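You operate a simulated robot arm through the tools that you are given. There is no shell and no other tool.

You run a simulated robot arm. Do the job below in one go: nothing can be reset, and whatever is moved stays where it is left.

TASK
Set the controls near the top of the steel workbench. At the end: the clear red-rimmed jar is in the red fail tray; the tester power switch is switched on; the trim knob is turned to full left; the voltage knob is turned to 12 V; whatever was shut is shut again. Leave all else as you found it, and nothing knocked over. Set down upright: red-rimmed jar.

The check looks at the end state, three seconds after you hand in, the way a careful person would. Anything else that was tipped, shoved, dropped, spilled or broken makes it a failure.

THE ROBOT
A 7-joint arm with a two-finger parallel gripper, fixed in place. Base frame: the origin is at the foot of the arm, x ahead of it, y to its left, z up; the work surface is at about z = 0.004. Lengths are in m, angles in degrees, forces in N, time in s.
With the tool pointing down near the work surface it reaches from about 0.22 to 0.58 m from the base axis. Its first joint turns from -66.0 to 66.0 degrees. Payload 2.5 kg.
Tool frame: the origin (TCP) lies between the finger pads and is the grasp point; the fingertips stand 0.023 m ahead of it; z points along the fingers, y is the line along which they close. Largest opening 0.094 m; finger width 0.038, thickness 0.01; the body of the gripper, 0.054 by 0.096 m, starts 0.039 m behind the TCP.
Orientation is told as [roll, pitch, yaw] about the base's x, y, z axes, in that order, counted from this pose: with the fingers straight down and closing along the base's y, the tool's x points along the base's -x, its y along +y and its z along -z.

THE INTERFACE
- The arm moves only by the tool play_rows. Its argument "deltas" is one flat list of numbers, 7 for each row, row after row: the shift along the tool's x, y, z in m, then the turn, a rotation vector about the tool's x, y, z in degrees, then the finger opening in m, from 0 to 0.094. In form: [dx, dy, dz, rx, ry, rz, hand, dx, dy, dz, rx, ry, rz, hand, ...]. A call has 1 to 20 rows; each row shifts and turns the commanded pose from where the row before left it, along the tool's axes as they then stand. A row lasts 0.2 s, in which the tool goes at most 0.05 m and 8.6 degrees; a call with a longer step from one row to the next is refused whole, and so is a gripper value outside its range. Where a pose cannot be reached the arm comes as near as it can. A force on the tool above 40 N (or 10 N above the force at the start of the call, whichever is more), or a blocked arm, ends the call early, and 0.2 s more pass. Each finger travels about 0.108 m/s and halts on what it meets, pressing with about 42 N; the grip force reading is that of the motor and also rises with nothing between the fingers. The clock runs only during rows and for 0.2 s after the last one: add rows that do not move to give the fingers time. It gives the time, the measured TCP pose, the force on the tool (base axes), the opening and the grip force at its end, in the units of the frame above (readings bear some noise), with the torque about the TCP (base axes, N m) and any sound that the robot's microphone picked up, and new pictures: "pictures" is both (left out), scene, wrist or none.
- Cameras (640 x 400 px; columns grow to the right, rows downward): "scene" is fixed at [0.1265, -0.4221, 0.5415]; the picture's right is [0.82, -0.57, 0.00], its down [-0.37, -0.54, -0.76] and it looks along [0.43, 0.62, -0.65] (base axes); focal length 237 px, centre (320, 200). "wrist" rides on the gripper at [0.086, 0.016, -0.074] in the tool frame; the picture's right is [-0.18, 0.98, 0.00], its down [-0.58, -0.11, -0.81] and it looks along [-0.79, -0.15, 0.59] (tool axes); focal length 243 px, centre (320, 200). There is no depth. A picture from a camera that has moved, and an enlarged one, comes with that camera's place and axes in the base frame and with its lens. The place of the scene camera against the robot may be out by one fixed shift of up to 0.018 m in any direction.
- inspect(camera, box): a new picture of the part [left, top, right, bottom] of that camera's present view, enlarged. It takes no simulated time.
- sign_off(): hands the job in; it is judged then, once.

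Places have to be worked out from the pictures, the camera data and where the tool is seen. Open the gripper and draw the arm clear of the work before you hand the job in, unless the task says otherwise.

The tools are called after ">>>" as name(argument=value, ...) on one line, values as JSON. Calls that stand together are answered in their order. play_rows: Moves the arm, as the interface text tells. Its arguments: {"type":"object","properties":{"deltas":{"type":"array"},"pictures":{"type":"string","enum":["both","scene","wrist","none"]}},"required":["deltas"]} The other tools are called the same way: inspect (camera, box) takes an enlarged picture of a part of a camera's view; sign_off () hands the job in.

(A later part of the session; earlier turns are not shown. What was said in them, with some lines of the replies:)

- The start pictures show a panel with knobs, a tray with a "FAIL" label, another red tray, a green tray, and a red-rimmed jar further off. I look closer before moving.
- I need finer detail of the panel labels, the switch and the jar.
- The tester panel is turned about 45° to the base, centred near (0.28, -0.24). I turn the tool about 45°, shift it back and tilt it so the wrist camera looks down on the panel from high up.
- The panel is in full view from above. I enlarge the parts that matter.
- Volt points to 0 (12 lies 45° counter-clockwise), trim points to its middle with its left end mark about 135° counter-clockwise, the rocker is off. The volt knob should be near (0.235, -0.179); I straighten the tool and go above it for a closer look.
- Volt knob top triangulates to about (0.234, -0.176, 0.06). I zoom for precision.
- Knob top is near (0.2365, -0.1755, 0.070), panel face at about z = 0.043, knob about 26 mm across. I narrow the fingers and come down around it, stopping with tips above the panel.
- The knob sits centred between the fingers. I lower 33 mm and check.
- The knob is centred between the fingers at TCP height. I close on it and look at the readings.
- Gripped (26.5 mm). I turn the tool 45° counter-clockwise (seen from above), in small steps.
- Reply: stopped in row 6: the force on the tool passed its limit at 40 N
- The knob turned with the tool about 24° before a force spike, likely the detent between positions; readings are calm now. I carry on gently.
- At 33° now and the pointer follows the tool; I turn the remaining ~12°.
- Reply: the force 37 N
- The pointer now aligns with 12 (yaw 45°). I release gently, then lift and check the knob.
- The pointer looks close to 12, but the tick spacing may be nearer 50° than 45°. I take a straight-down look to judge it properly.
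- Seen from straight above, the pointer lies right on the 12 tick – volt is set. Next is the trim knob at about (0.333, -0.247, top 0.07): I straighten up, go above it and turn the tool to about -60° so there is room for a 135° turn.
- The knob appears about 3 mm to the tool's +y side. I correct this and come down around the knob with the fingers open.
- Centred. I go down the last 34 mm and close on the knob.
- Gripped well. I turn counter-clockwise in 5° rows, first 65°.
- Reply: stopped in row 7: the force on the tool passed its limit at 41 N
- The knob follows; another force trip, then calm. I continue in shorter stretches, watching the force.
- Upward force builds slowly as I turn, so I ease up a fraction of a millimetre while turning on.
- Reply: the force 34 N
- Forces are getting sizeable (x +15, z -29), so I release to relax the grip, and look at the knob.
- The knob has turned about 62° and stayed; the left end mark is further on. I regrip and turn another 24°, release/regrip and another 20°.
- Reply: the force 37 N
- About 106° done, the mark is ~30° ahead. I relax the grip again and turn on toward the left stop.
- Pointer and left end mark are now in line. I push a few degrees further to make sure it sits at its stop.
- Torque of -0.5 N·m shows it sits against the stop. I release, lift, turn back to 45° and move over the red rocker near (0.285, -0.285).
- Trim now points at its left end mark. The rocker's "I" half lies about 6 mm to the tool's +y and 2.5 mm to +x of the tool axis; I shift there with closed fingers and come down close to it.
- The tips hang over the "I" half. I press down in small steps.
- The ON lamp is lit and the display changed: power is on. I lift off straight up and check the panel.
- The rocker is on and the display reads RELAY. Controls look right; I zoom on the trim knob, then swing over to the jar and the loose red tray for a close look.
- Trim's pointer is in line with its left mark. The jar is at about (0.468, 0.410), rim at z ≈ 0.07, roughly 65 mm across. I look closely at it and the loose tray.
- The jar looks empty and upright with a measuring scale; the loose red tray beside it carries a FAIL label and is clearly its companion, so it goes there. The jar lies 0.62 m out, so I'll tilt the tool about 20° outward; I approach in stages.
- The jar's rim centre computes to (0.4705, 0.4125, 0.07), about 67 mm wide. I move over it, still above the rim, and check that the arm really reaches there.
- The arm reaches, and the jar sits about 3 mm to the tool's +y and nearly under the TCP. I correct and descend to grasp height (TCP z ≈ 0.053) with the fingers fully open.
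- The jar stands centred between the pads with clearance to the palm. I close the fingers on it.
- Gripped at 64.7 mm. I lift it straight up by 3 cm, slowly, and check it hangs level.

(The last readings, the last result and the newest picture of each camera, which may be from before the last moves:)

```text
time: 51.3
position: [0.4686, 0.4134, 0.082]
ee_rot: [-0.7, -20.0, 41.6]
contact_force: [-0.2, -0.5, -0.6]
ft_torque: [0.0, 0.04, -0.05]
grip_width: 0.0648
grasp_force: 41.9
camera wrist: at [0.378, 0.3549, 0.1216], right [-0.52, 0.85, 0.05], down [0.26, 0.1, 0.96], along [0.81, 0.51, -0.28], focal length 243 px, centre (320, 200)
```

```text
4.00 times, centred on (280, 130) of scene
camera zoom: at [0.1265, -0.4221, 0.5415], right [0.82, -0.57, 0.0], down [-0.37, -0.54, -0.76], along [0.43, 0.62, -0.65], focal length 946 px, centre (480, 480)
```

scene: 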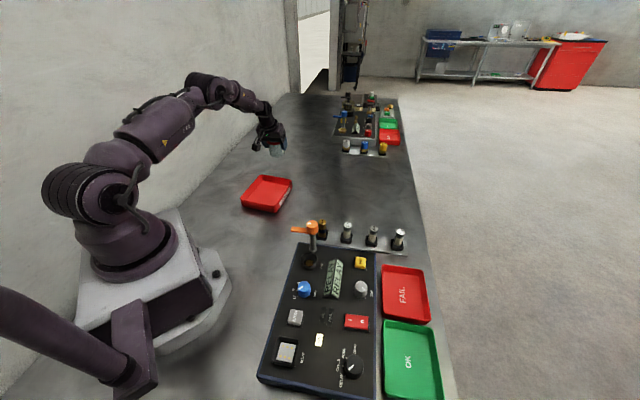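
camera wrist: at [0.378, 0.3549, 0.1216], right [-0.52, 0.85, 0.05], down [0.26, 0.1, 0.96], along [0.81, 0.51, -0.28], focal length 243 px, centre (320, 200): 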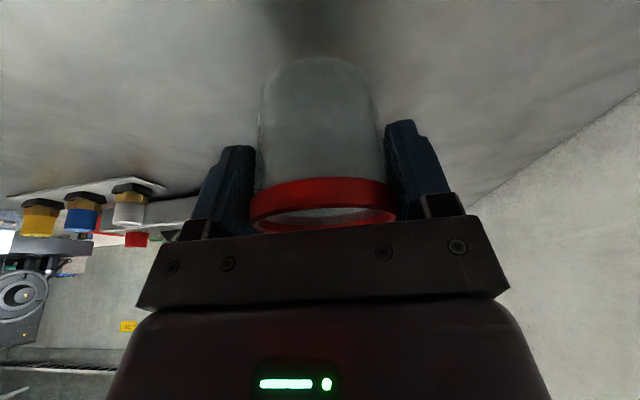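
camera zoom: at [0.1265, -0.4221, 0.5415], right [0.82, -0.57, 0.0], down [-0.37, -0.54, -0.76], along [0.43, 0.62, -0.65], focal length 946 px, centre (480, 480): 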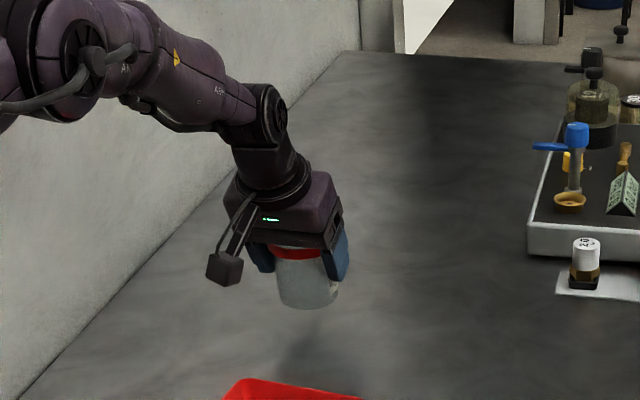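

The jar came up level and rigid in the grip. I raise it more and carry it, keeping the same tool attitude, to above the loose tray's centre at about (0.333, 0.218).

>>> play_rows(deltas=[-0.00806, 0, -0.0219, 0, 0, 0, 0.05, -0.00806, 0, -0.0219, 0, 0, 0, 0.05, -0.00806, 0, -0.0219, 0, 0, 0, 0.05, 0.0271, -0.007, -0.00998, 0, 0, 0, 0.05, 0.0271, -0.007, -0.00998, 0, 0, 0, 0.05, 0.0271, -0.007, -0.00998, 0, 0, 0, 0.05, 0.0271, -0.007, -0.00998, 0, 0, 0, 0.05, 0.0271, -0.007, -0.00998, 0, 0, 0, 0.05, 0.0271, -0.007, -0.00998, 0, 0, 0, 0.05, 0.0271, -0.007, -0.00998, 0, 0, 0, 0.05, 0.0271, -0.007, -0.00998, 0, 0, 0, 0.05, 0, 0, 0, 0, 0, 0, 0.05], pictures="both")

>>> inspect(camera="scene", box=[200, 110, 340, 230])

>>> inspect(camera="wrist", box=[180, 0, 480, 200])

```text
time: 53.9
position: [0.3321, 0.2181, 0.1541]
ee_rot: [-0.6, -20.2, 41.6]
contact_force: [0.6, 0.3, -0.4]
ft_torque: [0.0, -0.01, 0.03]
grip_width: 0.0646
grasp_force: 42.5
camera wrist: at [0.2412, 0.1605, 0.1932], right [-0.52, 0.85, 0.05], down [0.26, 0.1, 0.96], along [0.81, 0.51, -0.28], focal length 243 px, centre (320, 200)
```

scene: 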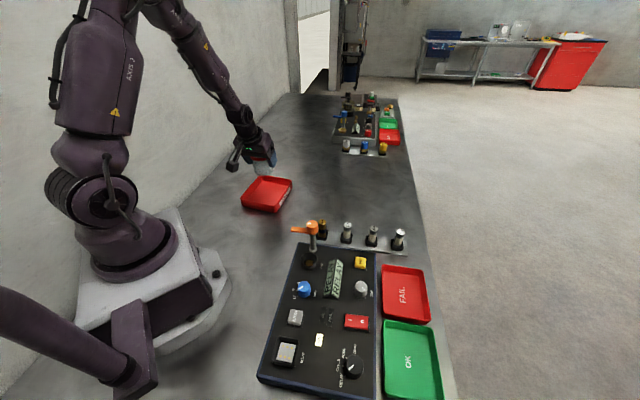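
wrist: 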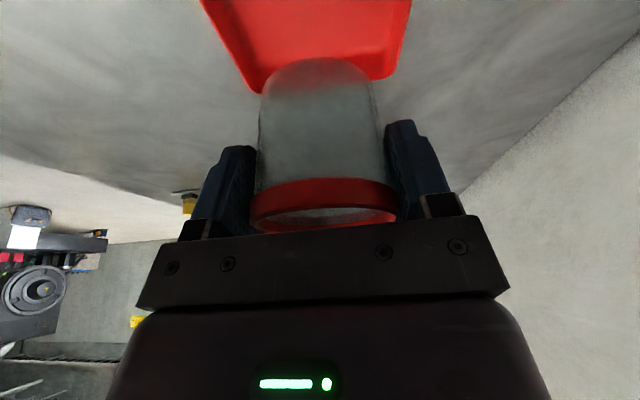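

```text
3.33 times, centred on (270, 170) of scene
camera zoom: at [0.1265, -0.4221, 0.5415], right [0.82, -0.57, 0.0], down [-0.37, -0.54, -0.76], along [0.43, 0.62, -0.65], focal length 789 px, centre (487, 300)
```

zoom: 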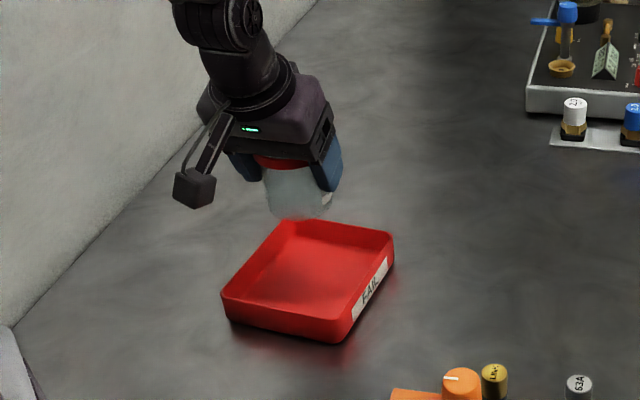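

```text
2.00 times, centred on (330, 100) of wrist
camera zoom: at [0.2412, 0.1605, 0.1932], right [-0.52, 0.85, 0.05], down [0.26, 0.1, 0.96], along [0.81, 0.51, -0.28], focal length 485 px, centre (300, 400)
```

zoom: 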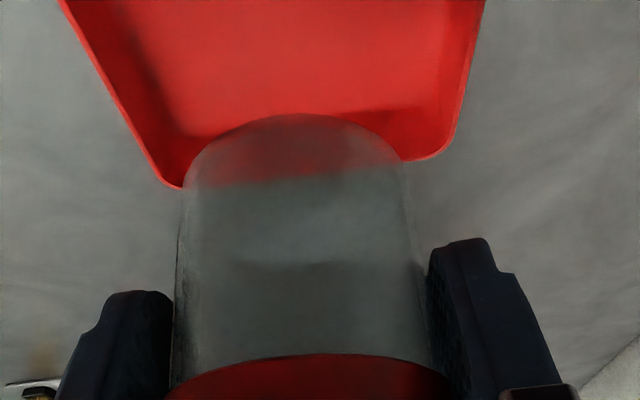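

A fresh fix on the tray corners puts its centre at (0.335, 0.220), so the jar is over the middle. I lower it straight down to just above the tray floor.

>>> play_rows(deltas=[0.0081, 0, 0.022, 0, 0, 0, 0.05, 0.0081, 0, 0.022, 0, 0, 0, 0.05, 0.0081, 0, 0.022, 0, 0, 0, 0.05, 0.0062, 0, 0.0169, 0, 0, 0, 0.05, 0, 0, 0, 0, 0, 0, 0.05], pictures="both")

>>> inspect(camera="scene", box=[200, 110, 340, 230])

>>> inspect(camera="wrist", box=[180, 0, 480, 200])

```text
time: 55.1
position: [0.3316, 0.2168, 0.0643]
ee_rot: [-0.8, -20.2, 41.6]
contact_force: [0.3, 0.2, -0.7]
ft_torque: [0.02, 0.04, 0.0]
grip_width: 0.0645
grasp_force: 42.5
camera wrist: at [0.2405, 0.1592, 0.1039], right [-0.52, 0.85, 0.05], down [0.26, 0.1, 0.96], along [0.81, 0.51, -0.28], focal length 243 px, centre (320, 200)
```

scene: 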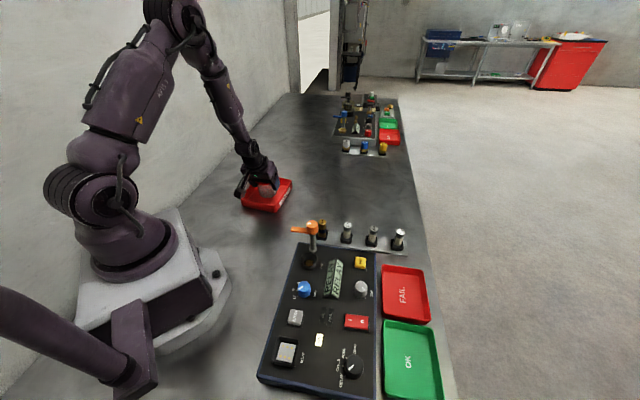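
wrist: 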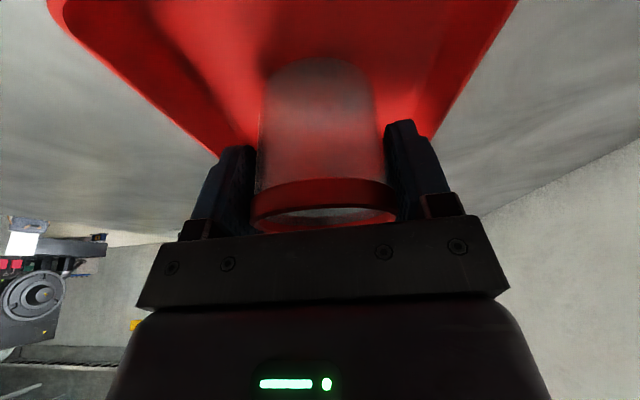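

```text
3.33 times, centred on (270, 170) of scene
camera zoom: at [0.1265, -0.4221, 0.5415], right [0.82, -0.57, 0.0], down [-0.37, -0.54, -0.76], along [0.43, 0.62, -0.65], focal length 789 px, centre (487, 300)
```

zoom: 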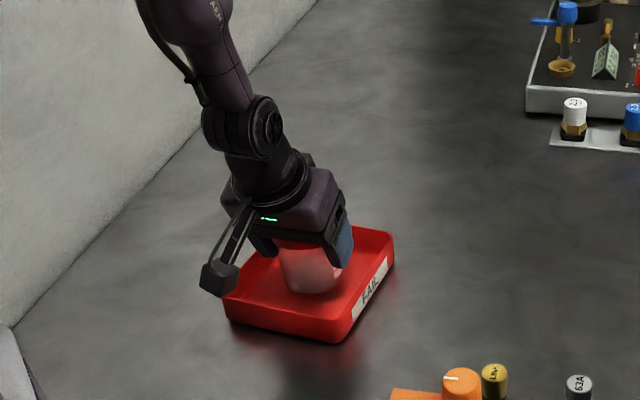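

```text
2.00 times, centred on (330, 100) of wrist
camera zoom: at [0.2405, 0.1592, 0.1039], right [-0.52, 0.85, 0.05], down [0.26, 0.1, 0.96], along [0.81, 0.51, -0.28], focal length 485 px, centre (300, 400)
```

zoom: 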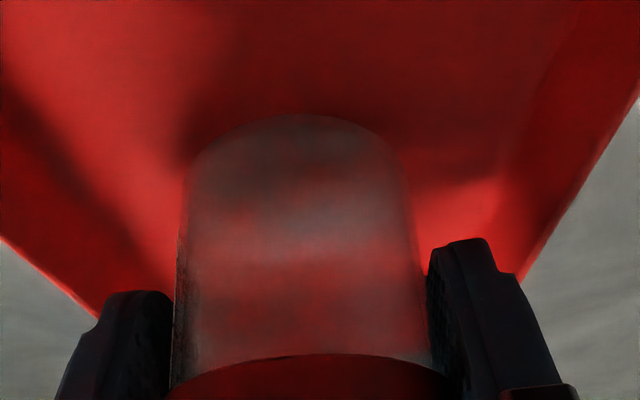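

The jar hangs about 1 cm above the tray floor, well inside the rim. I lower in ~1.5 mm steps, feeling for contact.

>>> play_rows(deltas=[0.00052, 0, 0.00141, 0, 0, 0, 0.05, 0.00052, 0, 0.00141, 0, 0, 0, 0.05, 0.00052, 0, 0.00141, 0, 0, 0, 0.05, 0.00052, 0, 0.00141, 0, 0, 0, 0.05, 0, 0, 0, 0, 0, 0, 0.05], pictures="none")

```text
time: 56.3
position: [0.3332, 0.2186, 0.0587]
ee_rot: [-0.6, -20.2, 41.6]
contact_force: [-0.5, -0.4, 0.0]
ft_torque: [0.02, -0.03, -0.01]
grip_width: 0.0647
grasp_force: 42.0
```

No contact yet at TCP z = 0.0587; I keep lowering in 1 mm steps.

>>> play_rows(deltas=[0.00035, 0, 0.00094, 0, 0, 0, 0.05, 0.00035, 0, 0.00094, 0, 0, 0, 0.05, 0, 0, 0, 0, 0, 0, 0.05], pictures="none")

>>> play_rows(deltas=[0.00035, 0, 0.00094, 0, 0, 0, 0.05, 0, 0, 0, 0, 0, 0, 0.05], pictures="both")

>>> inspect(camera="scene", box=[240, 150, 310, 220])

```text
time: 57.1
position: [0.3335, 0.2185, 0.0573]
ee_rot: [-0.7, -20.3, 41.6]
contact_force: [-1.1, -0.4, 2.8]
ft_torque: [0.05, 0.07, 0.01]
grip_width: 0.0647
grasp_force: 42.1
```

```text
time: 57.7
position: [0.3331, 0.2191, 0.0563]
ee_rot: [-0.6, -20.5, 41.6]
contact_force: [-4.4, -2.6, 16.9]
ft_torque: [-0.01, 0.18, 0.01]
grip_width: 0.0645
grasp_force: 41.4
camera wrist: at [0.2418, 0.1604, 0.0956], right [-0.52, 0.85, 0.05], down [0.26, 0.1, 0.96], along [0.81, 0.51, -0.28], focal length 243 px, centre (320, 200)
```

scene: 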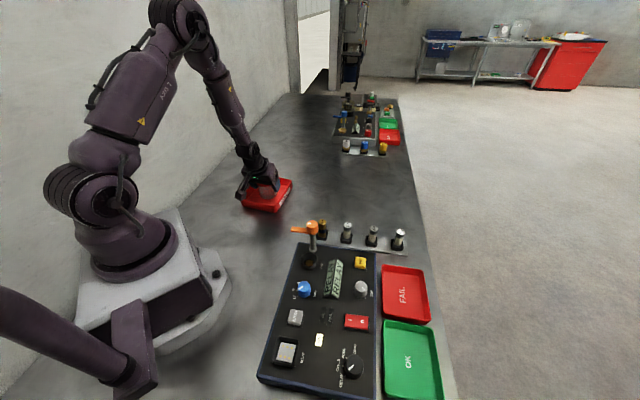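
wrist: 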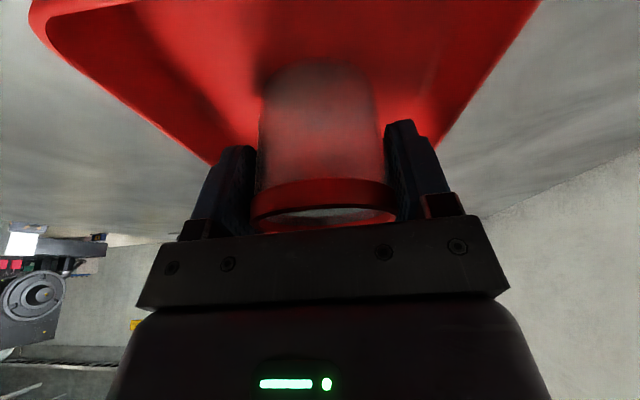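

```text
5.71 times, centred on (275, 185) of scene
camera zoom: at [0.1265, -0.4222, 0.5415], right [0.82, -0.57, 0.0], down [-0.37, -0.54, -0.76], along [0.43, 0.62, -0.65], focal length 1352 px, centre (577, 286)
```

zoom: 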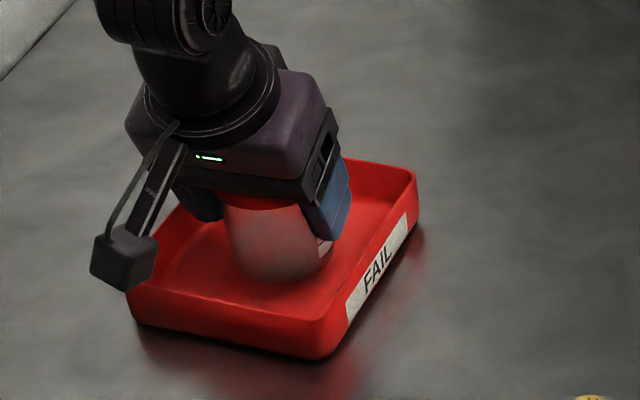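

Firm contact with the tray floor (17 N up). I ease off under a millimetre, then open the fingers moderately so they stay inside the tray walls.

>>> play_rows(deltas=[-0.00028, 0, -0.00075, 0, 0, 0, 0.05, 0, 0, 0, 0, 0, 0, 0.05, 0, 0, 0, 0, 0, 0, 0.066, 0, 0, 0, 0, 0, 0, 0.07, 0, 0, 0, 0, 0, 0, 0.08, 0, 0, 0, 0, 0, 0, 0.08], pictures="both")

>>> inspect(camera="wrist", box=[180, 60, 480, 250])

>>> inspect(camera="scene", box=[240, 150, 310, 220])

```text
time: 59.1
position: [0.3324, 0.2178, 0.0575]
ee_rot: [-0.7, -20.2, 41.5]
contact_force: [-1.1, 0.1, 0.5]
ft_torque: [-0.01, 0.0, 0.01]
grip_width: 0.08
grasp_force: 0.1
camera wrist: at [0.2412, 0.1604, 0.0962], right [-0.52, 0.85, 0.05], down [0.26, 0.1, 0.96], along [0.81, 0.51, -0.28], focal length 243 px, centre (320, 200)
```

scene: 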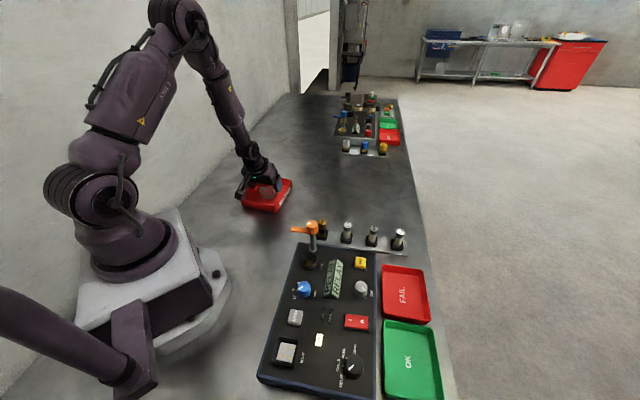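
wrist: 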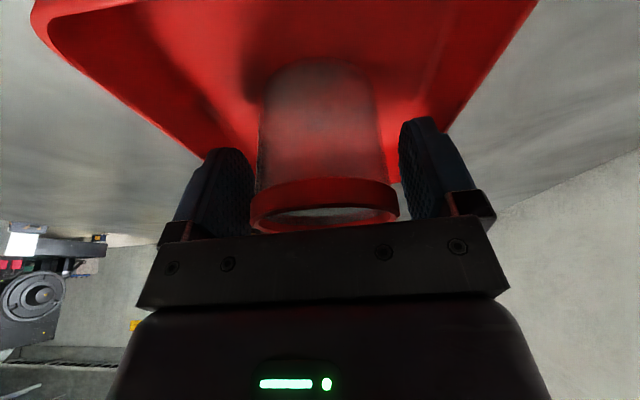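

```text
2.11 times, centred on (330, 155) of wrist
camera zoom: at [0.2412, 0.1604, 0.0962], right [-0.52, 0.85, 0.05], down [0.26, 0.1, 0.96], along [0.81, 0.51, -0.28], focal length 511 px, centre (299, 295)
```

zoom: 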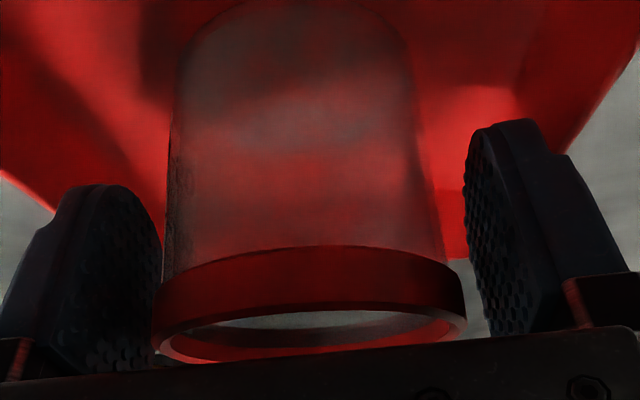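

```text
5.71 times, centred on (275, 185) of scene
camera zoom: at [0.1265, -0.4221, 0.5415], right [0.82, -0.57, 0.0], down [-0.37, -0.54, -0.76], along [0.43, 0.62, -0.65], focal length 1352 px, centre (577, 286)
```

zoom: 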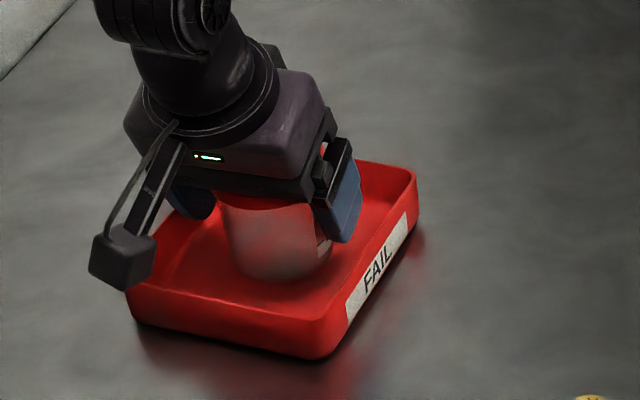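

The jar stands on the tray floor with both pads clear (opening 80 mm vs 65 mm). I withdraw straight up.

>>> play_rows(deltas=[-0.0035, 0, -0.0094, 0, 0, 0, 0.08, -0.0052, 0, -0.0141, 0, 0, 0, 0.08, -0.0086, 0, -0.0235, 0, 0, 0, 0.08, -0.0086, 0, -0.0235, 0, 0, 0, 0.08, -0.0121, 0, -0.0328, 0, 0, 0, 0.08, -0.0121, 0, -0.0328, 0, 0, 0, 0.08, 0, 0, 0, 0, 0, 0, 0.08], pictures="both")

>>> inspect(camera="scene", box=[230, 130, 320, 220])

```text
time: 60.7
position: [0.3315, 0.2184, 0.2022]
ee_rot: [-0.7, -20.2, 41.5]
contact_force: [0.4, -0.6, 0.5]
ft_torque: [0.0, 0.01, -0.01]
grip_width: 0.0797
grasp_force: 0.1
camera wrist: at [0.2407, 0.1609, 0.2415], right [-0.52, 0.85, 0.05], down [0.26, 0.1, 0.96], along [0.81, 0.51, -0.28], focal length 243 px, centre (320, 200)
```

scene: 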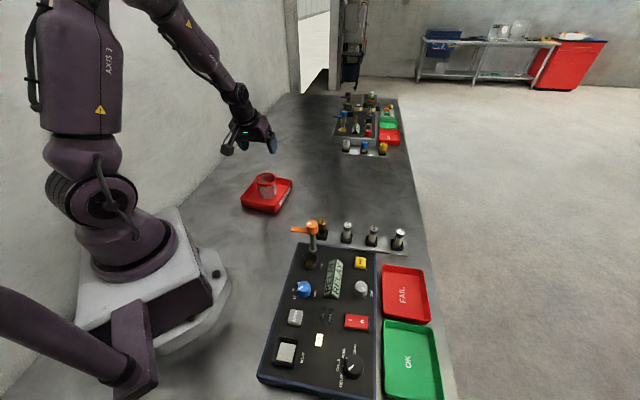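
wrist: 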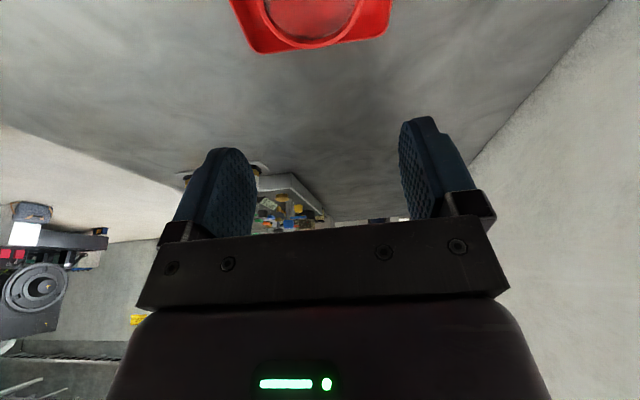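

```text
4.44 times, centred on (275, 175) of scene
camera zoom: at [0.1265, -0.4221, 0.5415], right [0.82, -0.57, 0.0], down [-0.37, -0.54, -0.76], along [0.43, 0.62, -0.65], focal length 1052 px, centre (520, 311)
```

zoom: 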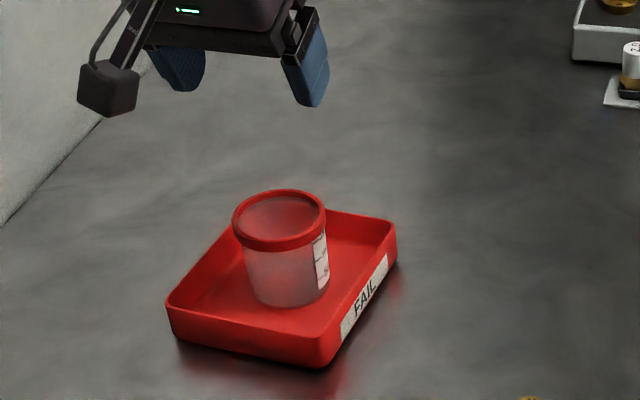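

The jar stands upright in the FAIL-labelled tray and the tray has not shifted. I open fully, raise the arm clear and take a last look at everything.

>>> play_rows(deltas=[-0.0138, 0, -0.0375, 0, 0, 0, 0.094, -0.0138, 0, -0.0375, 0, 0, 0, 0.094, -0.0138, 0, -0.0375, 0, 0, 0, 0.094, 0, 0, 0, 0, 6.7, 0, 0.094, 0, 0, 0, 0, 6.7, 0, 0.094, 0, 0, 0, 0, 6.7, 0, 0.094, 0, 0, 0, 0, 0, 0, 0.094], pictures="both")

>>> inspect(camera="scene", box=[250, 210, 450, 400])

>>> inspect(camera="scene", box=[285, 240, 385, 303])

>>> inspect(camera="scene", box=[230, 140, 310, 220])

```text
time: 62.3
position: [0.331, 0.2192, 0.3221]
ee_rot: [-0.7, -0.2, 41.2]
contact_force: [0.1, 0.4, 0.4]
ft_torque: [0.0, 0.01, -0.01]
grip_width: 0.0943
grasp_force: 0.1
camera wrist: at [0.2546, 0.1751, 0.396], right [-0.51, 0.86, -0.01], down [0.5, 0.31, 0.81], along [0.7, 0.41, -0.59], focal length 243 px, centre (320, 200)
```

scene: 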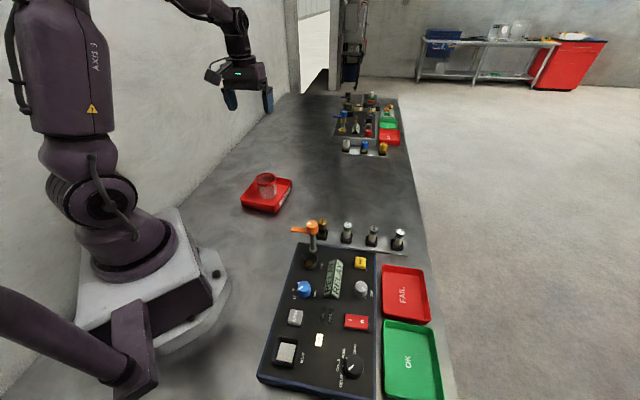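
wrist: 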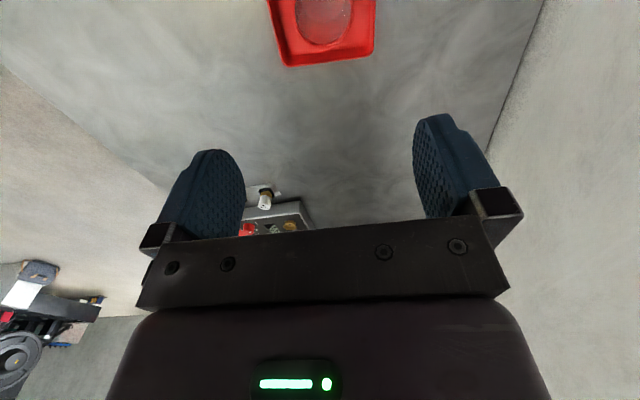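

```text
2.11 times, centred on (350, 305) of scene
camera zoom: at [0.1265, -0.4221, 0.5415], right [0.82, -0.57, 0.0], down [-0.37, -0.54, -0.76], along [0.43, 0.62, -0.65], focal length 498 px, centre (257, -21)
```

zoom: 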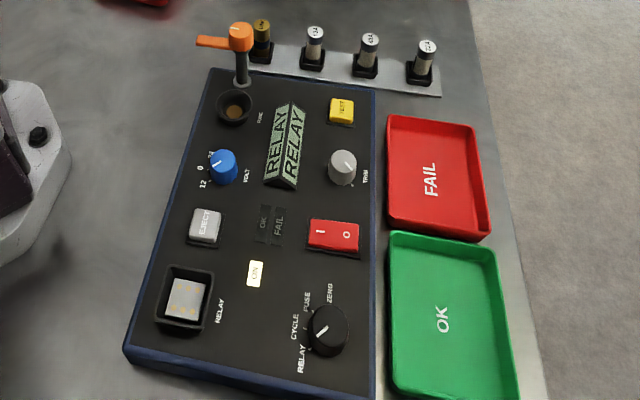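

```text
6.35 times, centred on (335, 272) of scene
camera zoom: at [0.1265, -0.4221, 0.5415], right [0.82, -0.57, 0.0], down [-0.37, -0.54, -0.76], along [0.43, 0.62, -0.65], focal length 1502 px, centre (225, -254)
```

zoom: 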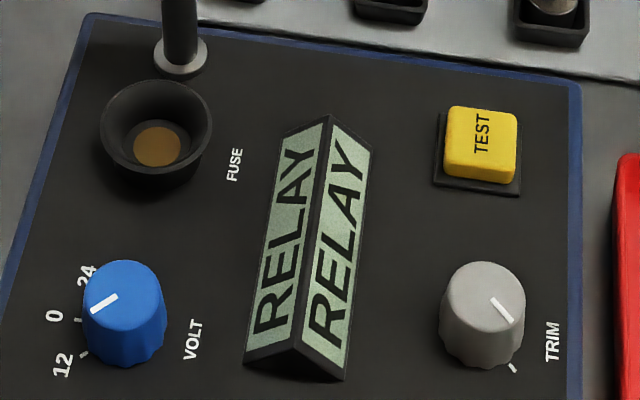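

```text
5.00 times, centred on (270, 180) of scene
camera zoom: at [0.1265, -0.4221, 0.5415], right [0.82, -0.57, 0.0], down [-0.37, -0.54, -0.76], along [0.43, 0.62, -0.65], focal length 1183 px, centre (570, 300)
```

zoom: 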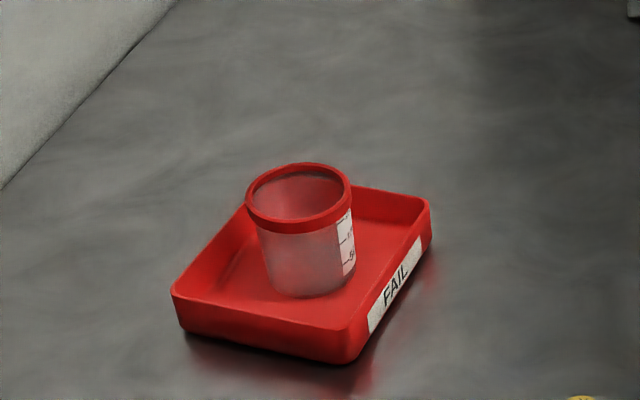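

Final check: volt points at 12, trim is at its left end mark, the rocker is pressed to I with the ON lamp lit. The jar stands upright in the red FAIL-labelled tray, nothing else has moved, and the arm is clear with the gripper open. I hand the job in.

>>> sign_off()

```text
The job is handed in.
```

I've handed the job in. The last pictures showed every item in place, but one choice could count against it. There are two red trays marked FAIL, and the task doesn't say which one it means.

- **Red-rimmed jar:** it stands upright in the loose red tray with the FAIL label, the one near where the jar was. I chose that tray over the FAIL tray fixed beside the tester because the jar and the loose tray seemed to belong together.
- **Power switch:** the rocker is pressed to I, the ON lamp is lit, and the display now reads RELAY.
- **Trim knob:** turned to full left, against its stop and in line with the left mark.
- **Voltage knob:** it points at the 12 mark, checked from straight above.
- **Everything else:** I found nothing that had been shut, so I opened and closed nothing. In the final pictures nothing else looked moved or tipped. The gripper is open and the arm is raised clear, above the jar and its tray.
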